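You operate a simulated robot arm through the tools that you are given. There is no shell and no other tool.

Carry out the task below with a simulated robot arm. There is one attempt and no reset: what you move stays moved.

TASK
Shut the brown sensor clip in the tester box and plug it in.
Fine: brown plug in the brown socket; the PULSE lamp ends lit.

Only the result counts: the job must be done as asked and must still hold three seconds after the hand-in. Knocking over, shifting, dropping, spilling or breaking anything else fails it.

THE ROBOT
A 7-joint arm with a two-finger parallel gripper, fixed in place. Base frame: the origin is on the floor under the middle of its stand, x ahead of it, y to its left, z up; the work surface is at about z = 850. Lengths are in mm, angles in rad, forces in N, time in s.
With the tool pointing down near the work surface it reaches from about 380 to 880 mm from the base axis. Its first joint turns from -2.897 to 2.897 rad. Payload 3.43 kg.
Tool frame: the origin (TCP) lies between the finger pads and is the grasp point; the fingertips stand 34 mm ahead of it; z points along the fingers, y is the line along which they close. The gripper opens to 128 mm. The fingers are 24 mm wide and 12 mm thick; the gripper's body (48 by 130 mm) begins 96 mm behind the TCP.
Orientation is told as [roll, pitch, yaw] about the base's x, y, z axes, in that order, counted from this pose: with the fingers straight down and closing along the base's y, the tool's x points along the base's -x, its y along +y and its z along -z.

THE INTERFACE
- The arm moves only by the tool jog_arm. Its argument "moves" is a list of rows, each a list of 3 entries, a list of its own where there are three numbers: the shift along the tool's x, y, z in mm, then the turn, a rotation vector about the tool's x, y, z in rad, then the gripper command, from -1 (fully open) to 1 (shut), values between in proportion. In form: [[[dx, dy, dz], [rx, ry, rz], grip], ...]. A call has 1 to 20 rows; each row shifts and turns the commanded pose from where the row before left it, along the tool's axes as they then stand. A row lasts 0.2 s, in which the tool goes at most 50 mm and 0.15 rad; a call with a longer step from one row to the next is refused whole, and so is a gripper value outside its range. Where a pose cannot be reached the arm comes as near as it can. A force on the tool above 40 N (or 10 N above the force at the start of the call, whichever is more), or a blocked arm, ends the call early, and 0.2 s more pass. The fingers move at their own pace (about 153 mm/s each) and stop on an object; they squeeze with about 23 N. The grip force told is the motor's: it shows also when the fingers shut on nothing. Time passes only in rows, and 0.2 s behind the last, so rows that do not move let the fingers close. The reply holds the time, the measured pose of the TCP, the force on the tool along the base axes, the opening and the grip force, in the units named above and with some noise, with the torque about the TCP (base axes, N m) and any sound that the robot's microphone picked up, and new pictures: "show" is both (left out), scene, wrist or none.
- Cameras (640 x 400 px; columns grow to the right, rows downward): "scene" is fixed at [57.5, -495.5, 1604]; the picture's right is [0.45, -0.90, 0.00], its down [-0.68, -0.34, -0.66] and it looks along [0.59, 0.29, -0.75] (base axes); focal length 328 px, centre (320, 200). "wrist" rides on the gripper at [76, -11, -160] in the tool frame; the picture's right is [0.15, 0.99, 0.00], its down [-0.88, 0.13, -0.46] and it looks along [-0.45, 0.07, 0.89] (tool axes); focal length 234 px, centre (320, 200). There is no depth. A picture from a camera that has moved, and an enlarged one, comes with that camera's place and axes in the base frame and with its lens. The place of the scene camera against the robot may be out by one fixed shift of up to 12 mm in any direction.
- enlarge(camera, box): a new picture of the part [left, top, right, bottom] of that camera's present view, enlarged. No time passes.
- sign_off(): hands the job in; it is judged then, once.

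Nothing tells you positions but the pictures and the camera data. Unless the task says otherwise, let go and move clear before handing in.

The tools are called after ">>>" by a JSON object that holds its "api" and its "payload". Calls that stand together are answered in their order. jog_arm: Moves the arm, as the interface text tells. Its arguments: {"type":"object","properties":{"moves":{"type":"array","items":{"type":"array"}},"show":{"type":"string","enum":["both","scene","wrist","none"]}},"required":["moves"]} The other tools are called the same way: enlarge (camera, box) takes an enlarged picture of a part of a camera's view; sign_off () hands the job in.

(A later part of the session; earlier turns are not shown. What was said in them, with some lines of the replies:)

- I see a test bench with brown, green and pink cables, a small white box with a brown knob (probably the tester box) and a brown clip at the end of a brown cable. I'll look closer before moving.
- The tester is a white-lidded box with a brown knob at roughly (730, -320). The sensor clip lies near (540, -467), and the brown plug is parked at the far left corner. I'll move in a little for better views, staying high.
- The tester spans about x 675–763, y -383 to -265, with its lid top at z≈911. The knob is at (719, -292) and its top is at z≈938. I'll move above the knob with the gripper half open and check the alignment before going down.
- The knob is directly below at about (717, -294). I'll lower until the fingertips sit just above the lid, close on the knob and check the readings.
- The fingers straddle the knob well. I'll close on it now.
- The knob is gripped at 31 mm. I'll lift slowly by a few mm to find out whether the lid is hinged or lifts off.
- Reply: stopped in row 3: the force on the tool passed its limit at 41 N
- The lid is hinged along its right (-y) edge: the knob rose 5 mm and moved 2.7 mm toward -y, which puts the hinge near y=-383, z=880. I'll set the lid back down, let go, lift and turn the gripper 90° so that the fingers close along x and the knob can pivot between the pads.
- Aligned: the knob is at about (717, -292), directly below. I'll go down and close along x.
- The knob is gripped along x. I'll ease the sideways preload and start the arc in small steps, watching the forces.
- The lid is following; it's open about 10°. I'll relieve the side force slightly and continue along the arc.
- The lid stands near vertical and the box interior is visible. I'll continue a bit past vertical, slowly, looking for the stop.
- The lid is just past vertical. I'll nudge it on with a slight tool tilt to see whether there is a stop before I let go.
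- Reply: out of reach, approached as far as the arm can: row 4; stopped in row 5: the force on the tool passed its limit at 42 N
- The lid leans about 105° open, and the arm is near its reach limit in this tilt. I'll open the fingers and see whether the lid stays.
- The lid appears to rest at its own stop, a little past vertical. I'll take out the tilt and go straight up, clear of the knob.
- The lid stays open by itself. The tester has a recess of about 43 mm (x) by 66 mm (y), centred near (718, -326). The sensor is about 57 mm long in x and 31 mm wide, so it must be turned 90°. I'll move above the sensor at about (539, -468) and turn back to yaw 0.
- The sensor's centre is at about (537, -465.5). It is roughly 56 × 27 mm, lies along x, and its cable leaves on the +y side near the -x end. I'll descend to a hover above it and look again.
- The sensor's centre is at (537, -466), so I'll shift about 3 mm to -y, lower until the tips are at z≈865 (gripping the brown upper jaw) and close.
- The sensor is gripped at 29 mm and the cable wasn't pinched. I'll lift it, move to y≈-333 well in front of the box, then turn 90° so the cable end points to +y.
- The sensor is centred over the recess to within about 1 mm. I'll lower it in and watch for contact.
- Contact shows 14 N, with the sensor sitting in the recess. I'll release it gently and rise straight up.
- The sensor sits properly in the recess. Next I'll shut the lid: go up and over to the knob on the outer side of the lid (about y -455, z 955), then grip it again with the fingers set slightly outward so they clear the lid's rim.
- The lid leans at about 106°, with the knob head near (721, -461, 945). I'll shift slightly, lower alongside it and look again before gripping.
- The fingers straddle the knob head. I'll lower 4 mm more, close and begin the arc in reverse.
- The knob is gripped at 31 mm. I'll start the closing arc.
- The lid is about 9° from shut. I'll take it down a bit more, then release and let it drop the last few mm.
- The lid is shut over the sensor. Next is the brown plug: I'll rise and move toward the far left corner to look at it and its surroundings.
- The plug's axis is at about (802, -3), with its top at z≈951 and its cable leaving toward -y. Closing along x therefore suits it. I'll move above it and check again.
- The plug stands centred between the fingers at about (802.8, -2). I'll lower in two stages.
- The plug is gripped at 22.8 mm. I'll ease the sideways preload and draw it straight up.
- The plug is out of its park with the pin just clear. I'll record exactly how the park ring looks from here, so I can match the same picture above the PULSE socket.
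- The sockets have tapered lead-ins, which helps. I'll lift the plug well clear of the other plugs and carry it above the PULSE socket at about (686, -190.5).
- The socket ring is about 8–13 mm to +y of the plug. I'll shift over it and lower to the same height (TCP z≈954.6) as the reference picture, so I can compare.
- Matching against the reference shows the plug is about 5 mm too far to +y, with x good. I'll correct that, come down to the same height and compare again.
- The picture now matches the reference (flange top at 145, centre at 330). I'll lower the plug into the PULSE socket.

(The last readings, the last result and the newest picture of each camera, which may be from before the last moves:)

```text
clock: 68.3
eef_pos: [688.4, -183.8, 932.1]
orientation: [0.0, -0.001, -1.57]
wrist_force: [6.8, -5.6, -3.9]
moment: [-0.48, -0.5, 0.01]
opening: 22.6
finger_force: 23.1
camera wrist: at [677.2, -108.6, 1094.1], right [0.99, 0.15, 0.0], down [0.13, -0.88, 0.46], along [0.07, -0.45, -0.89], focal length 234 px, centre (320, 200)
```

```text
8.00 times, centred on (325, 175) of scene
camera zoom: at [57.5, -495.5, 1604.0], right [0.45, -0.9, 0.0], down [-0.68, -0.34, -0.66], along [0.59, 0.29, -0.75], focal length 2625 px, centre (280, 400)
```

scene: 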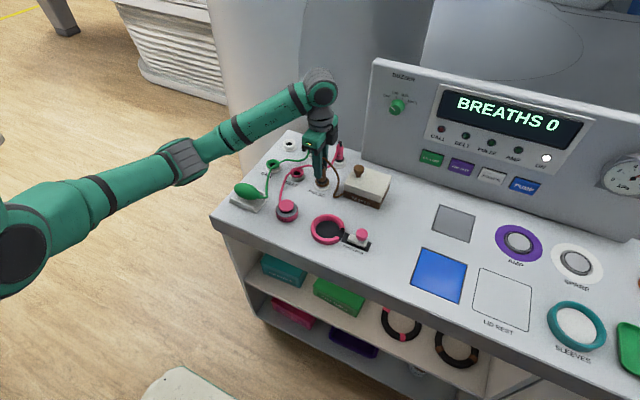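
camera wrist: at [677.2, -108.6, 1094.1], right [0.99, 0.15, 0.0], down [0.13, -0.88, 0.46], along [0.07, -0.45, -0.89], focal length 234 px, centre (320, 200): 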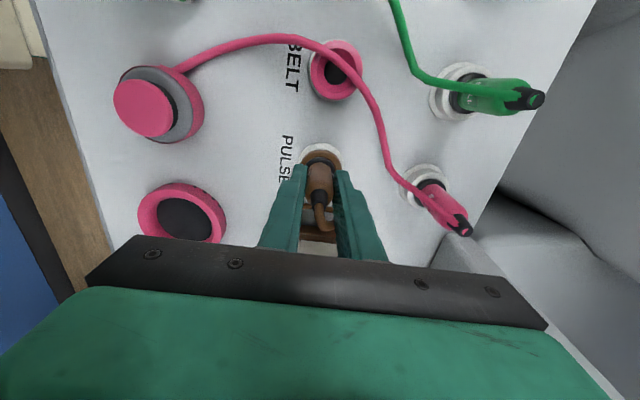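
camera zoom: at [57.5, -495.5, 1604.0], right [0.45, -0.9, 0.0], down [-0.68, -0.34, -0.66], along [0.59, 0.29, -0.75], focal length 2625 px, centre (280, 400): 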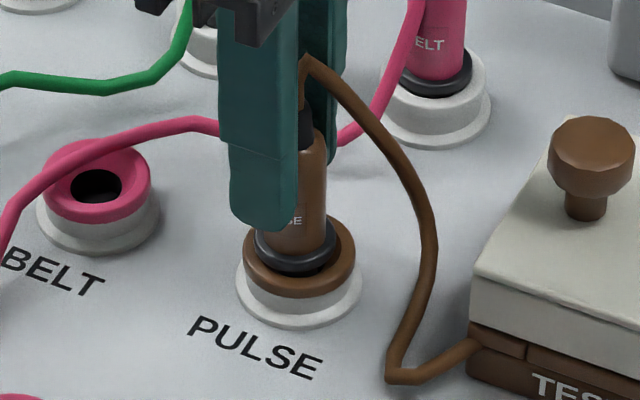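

The pin has entered the socket with low forces. I'll trim the side load and push it home gently.

>>> {"api": "jog_arm", "payload": {"moves": [[[-0.5, 0.5, 1], [0, 0, 0], 1], [[0, 0, 1.5], [0, 0, 0], 1], [[0, 0, 1.5], [0, 0, 0], 1], [[0, 0, 1], [0, 0, 0], 1], [[0, 0, 1], [0, 0, 0], 1], [[0, 0, 0], [0, 0, 0], 1]], "show": "both"}}

>>> {"api": "enlarge", "payload": {"camera": "scene", "box": [300, 150, 350, 200]}}

>>> {"api": "enlarge", "payload": {"camera": "scene", "box": [420, 80, 580, 200]}}

```text
clock: 69.7
eef_pos: [690.1, -184.4, 928.6]
orientation: [0.0, 0.001, -1.571]
wrist_force: [1.6, 1.6, 12.9]
moment: [-0.05, -0.19, 0.06]
opening: 22.8
finger_force: 23.2
camera wrist: at [677.7, -110.3, 1089.1], right [0.99, 0.15, 0.0], down [0.13, -0.88, 0.46], along [0.07, -0.45, -0.89], focal length 234 px, centre (320, 200)
```

scene: 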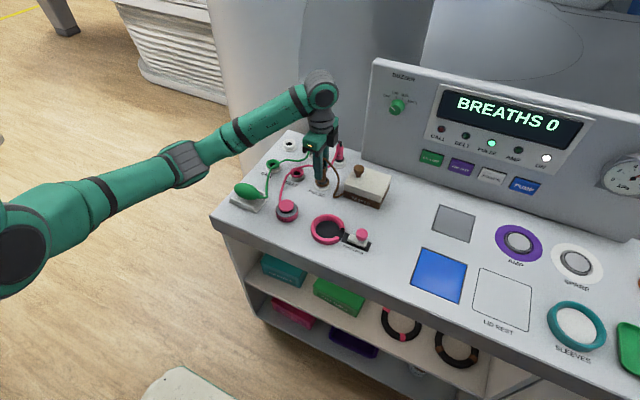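
wrist: 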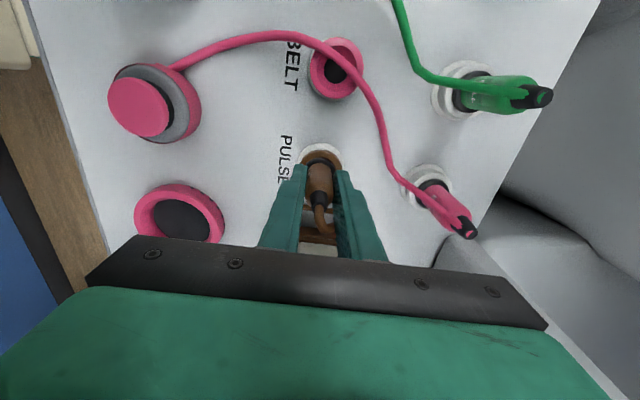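

```text
8.00 times, centred on (325, 175) of scene
camera zoom: at [57.5, -495.5, 1604.0], right [0.45, -0.9, 0.0], down [-0.68, -0.34, -0.66], along [0.59, 0.29, -0.75], focal length 2625 px, centre (280, 400)
```

zoom: 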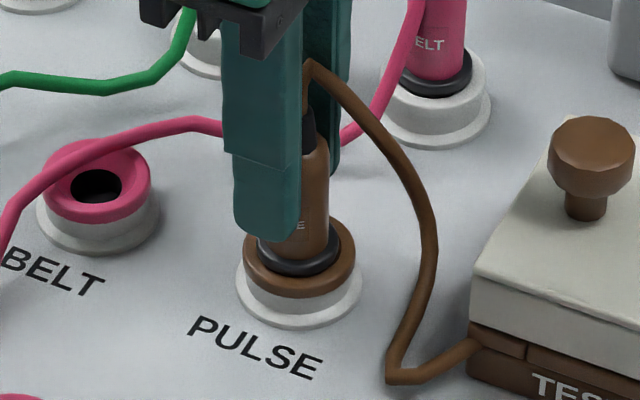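

```text
3.33 times, centred on (500, 140) of scene
camera zoom: at [57.5, -495.5, 1604.0], right [0.45, -0.9, 0.0], down [-0.68, -0.34, -0.66], along [0.59, 0.29, -0.75], focal length 1094 px, centre (-280, 400)
```

zoom: 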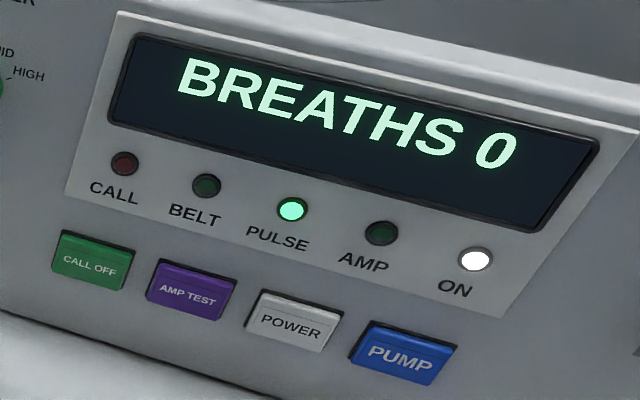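

The PULSE lamp is lit. I'll press slightly more to be sure the plug is fully seated, then release.

>>> {"api": "jog_arm", "payload": {"moves": [[[0, 0, 0.8], [0, 0, 0], 1], [[0, 0, 0.6], [0, 0, 0], 1], [[0, 0, 0], [0, 0, 0], 1]], "show": "none"}}

```text
clock: 70.5
eef_pos: [688.2, -184.6, 926.4]
orientation: [-0.002, -0.001, -1.57]
wrist_force: [4.5, 1.0, 14.1]
moment: [-0.02, -0.32, 0.03]
opening: 22.2
finger_force: 23.1
```

>>> {"api": "jog_arm", "payload": {"moves": [[[0, 0, -1], [0, 0, 0], 0.6], [[0, 0, 0], [0, 0, 0], 0.3], [[0, 0, 0], [0, 0, 0], 0.3], [[0, 0, -15], [0, 0, 0], 0.3], [[0, 0, -30], [0, 0, 0], 0.3], [[0, 0, -45], [0, 0, 0], 0.3], [[0, 0, -45], [0, 0, 0], 0.3], [[0, 0, 0], [0, 0, 0], 0.3]], "show": "both"}}

>>> {"api": "enlarge", "payload": {"camera": "scene", "box": [260, 120, 400, 220]}}

>>> {"api": "enlarge", "payload": {"camera": "scene", "box": [420, 80, 580, 200]}}

>>> {"api": "enlarge", "payload": {"camera": "wrist", "box": [220, 60, 440, 250]}}

```text
clock: 72.3
eef_pos: [686.2, -187.2, 1062.1]
orientation: [-0.002, 0.0, -1.569]
wrist_force: [-0.5, 0.2, -0.7]
moment: [0.03, -0.03, -0.01]
opening: 44.7
finger_force: 0.0
camera wrist: at [675.2, -111.2, 1223.8], right [0.99, 0.15, 0.0], down [0.13, -0.88, 0.46], along [0.06, -0.45, -0.89], focal length 234 px, centre (320, 200)
```

scene: 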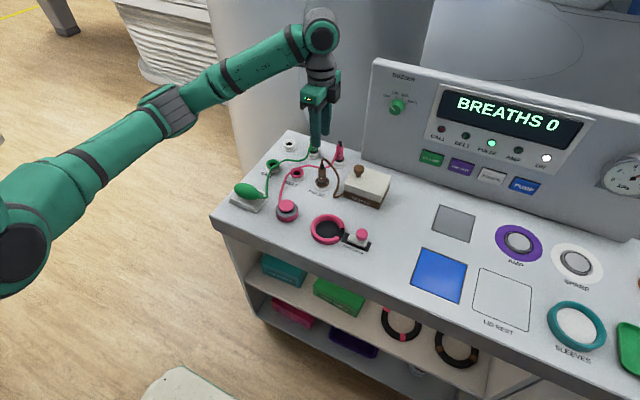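
wrist: 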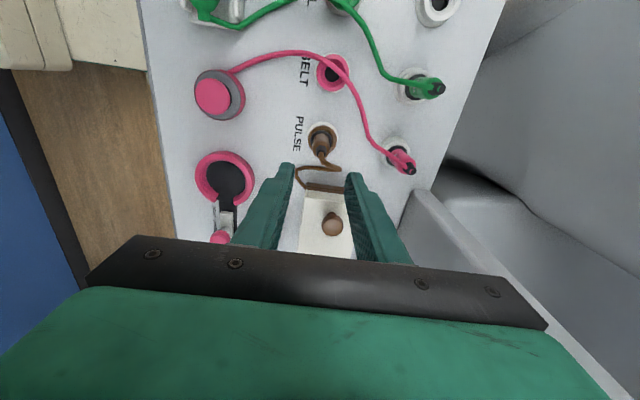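

```text
4.00 times, centred on (330, 170) of scene
camera zoom: at [57.5, -495.5, 1604.0], right [0.45, -0.9, 0.0], down [-0.68, -0.34, -0.66], along [0.59, 0.29, -0.75], focal length 1312 px, centre (280, 320)
```

zoom: 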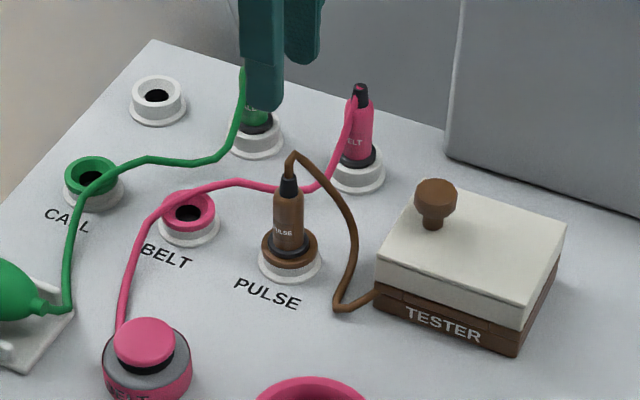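

```text
3.33 times, centred on (500, 140) of scene
camera zoom: at [57.5, -495.5, 1604.0], right [0.45, -0.9, 0.0], down [-0.68, -0.34, -0.66], along [0.59, 0.29, -0.75], focal length 1094 px, centre (-280, 400)
```

zoom: 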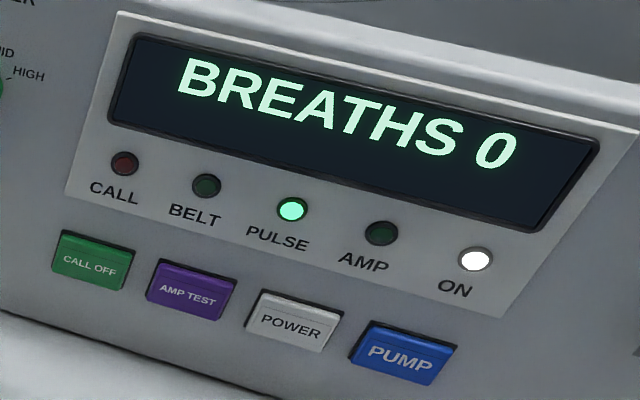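

```text
2.11 times, centred on (330, 155) of wrist
camera zoom: at [675.2, -111.2, 1223.8], right [0.99, 0.15, 0.0], down [0.13, -0.88, 0.46], along [0.06, -0.45, -0.89], focal length 493 px, centre (299, 295)
```

zoom: 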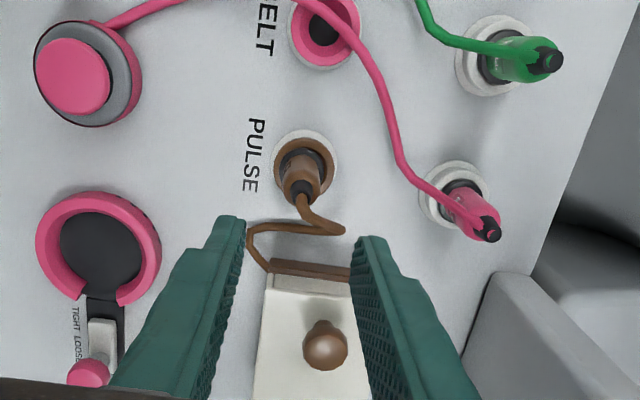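

The plug stands in the brown PULSE socket, the lid is shut and the lamp is lit. I'll move farther clear and wait a few seconds to confirm it holds.

>>> {"api": "jog_arm", "payload": {"moves": [[[0, -30, -35], [0, 0, 0], 0.3], [[0, -30, -35], [0, 0, 0], 0.3], [[0, -30, -35], [0, 0, 0], 0.3], [[0, 0, 0], [0, 0, 0], 0.3], [[0, 0, 0], [0, 0, 0], 0.3], [[0, 0, 0], [0, 0, 0], 0.3], [[0, 0, 0], [0, 0, 0], 0.3], [[0, 0, 0], [0, 0, 0], 0.3], [[0, 0, 0], [0, 0, 0], 0.3], [[0, 0, 0], [0, 0, 0], 0.3], [[0, 0, 0], [0, 0, 0], 0.3], [[0, 0, 0], [0, 0, 0], 0.3], [[0, 0, 0], [0, 0, 0], 0.3], [[0, 0, 0], [0, 0, 0], 0.3], [[0, 0, 0], [0, 0, 0], 0.3], [[0, 0, 0], [0, 0, 0], 0.3], [[0, 0, 0], [0, 0, 0], 0.3], [[0, 0, 0], [0, 0, 0], 0.3]], "show": "both"}}

>>> {"api": "enlarge", "payload": {"camera": "scene", "box": [260, 120, 400, 220]}}

>>> {"api": "enlarge", "payload": {"camera": "scene", "box": [420, 80, 580, 200]}}

```text
clock: 76.1
eef_pos: [595.4, -183.2, 1165.7]
orientation: [-0.002, -0.001, -1.572]
wrist_force: [-0.3, -0.7, -0.1]
moment: [0.03, 0.01, 0.01]
opening: 45.0
finger_force: 0.0
camera wrist: at [585.3, -108.0, 1326.4], right [0.99, 0.15, 0.0], down [0.13, -0.88, 0.46], along [0.06, -0.45, -0.89], focal length 234 px, centre (320, 200)
```

scene: 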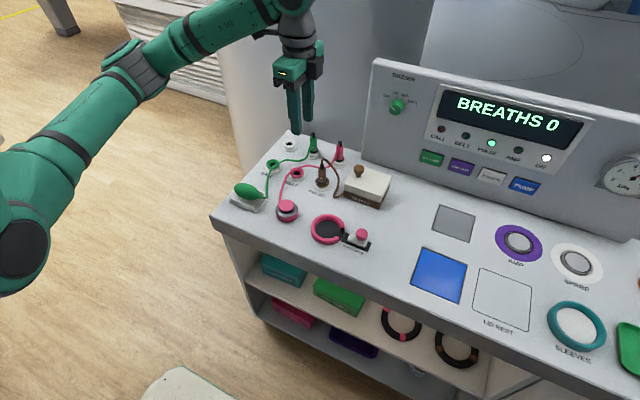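
wrist: 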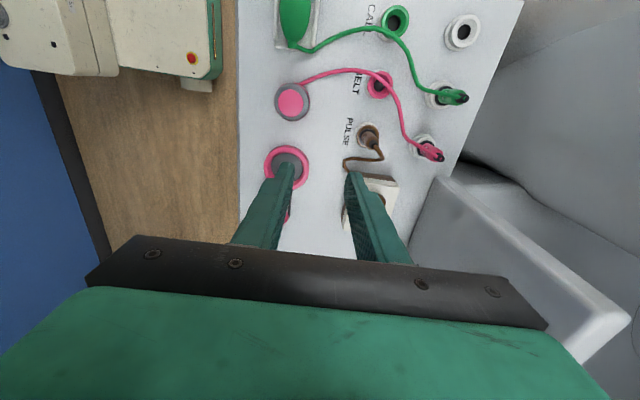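

```text
4.00 times, centred on (330, 170) of scene
camera zoom: at [57.5, -495.5, 1604.0], right [0.45, -0.9, 0.0], down [-0.68, -0.34, -0.66], along [0.59, 0.29, -0.75], focal length 1312 px, centre (280, 320)
```

zoom: 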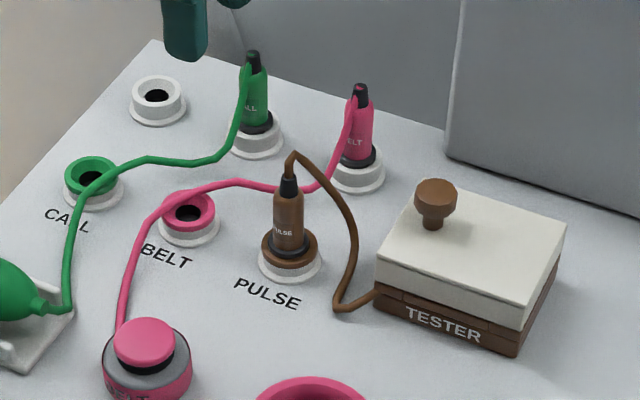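

```text
3.33 times, centred on (500, 140) of scene
camera zoom: at [57.5, -495.5, 1604.0], right [0.45, -0.9, 0.0], down [-0.68, -0.34, -0.66], along [0.59, 0.29, -0.75], focal length 1094 px, centre (-280, 400)
```

zoom: 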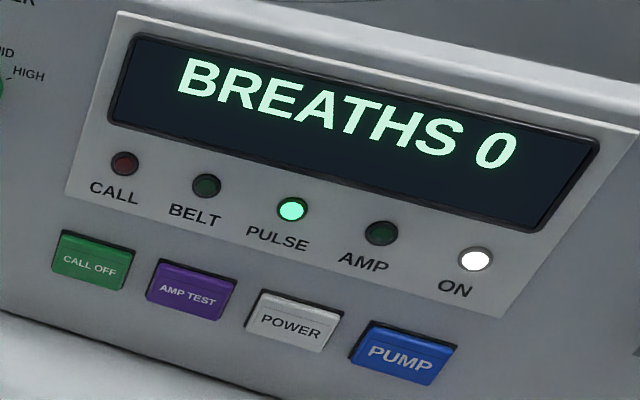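

The sensor is shut in the tester and the brown plug is seated in the brown PULSE socket. The PULSE lamp has stayed lit for several seconds with the arm clear, and nothing else has moved. I'm handing the job in.

>>> {"api": "sign_off", "payload": {}}

```text
The job is handed in.
```

The brown sensor clip is shut in the tester box, and the brown plug is in the brown PULSE socket. The PULSE lamp came on as the plug went in. It was still lit about four seconds after I let go and moved the arm clear, just before I handed the job in.

In the pictures, nothing else on the bench looked moved or knocked over. The hand-in gave no verdict, only that the job was received.
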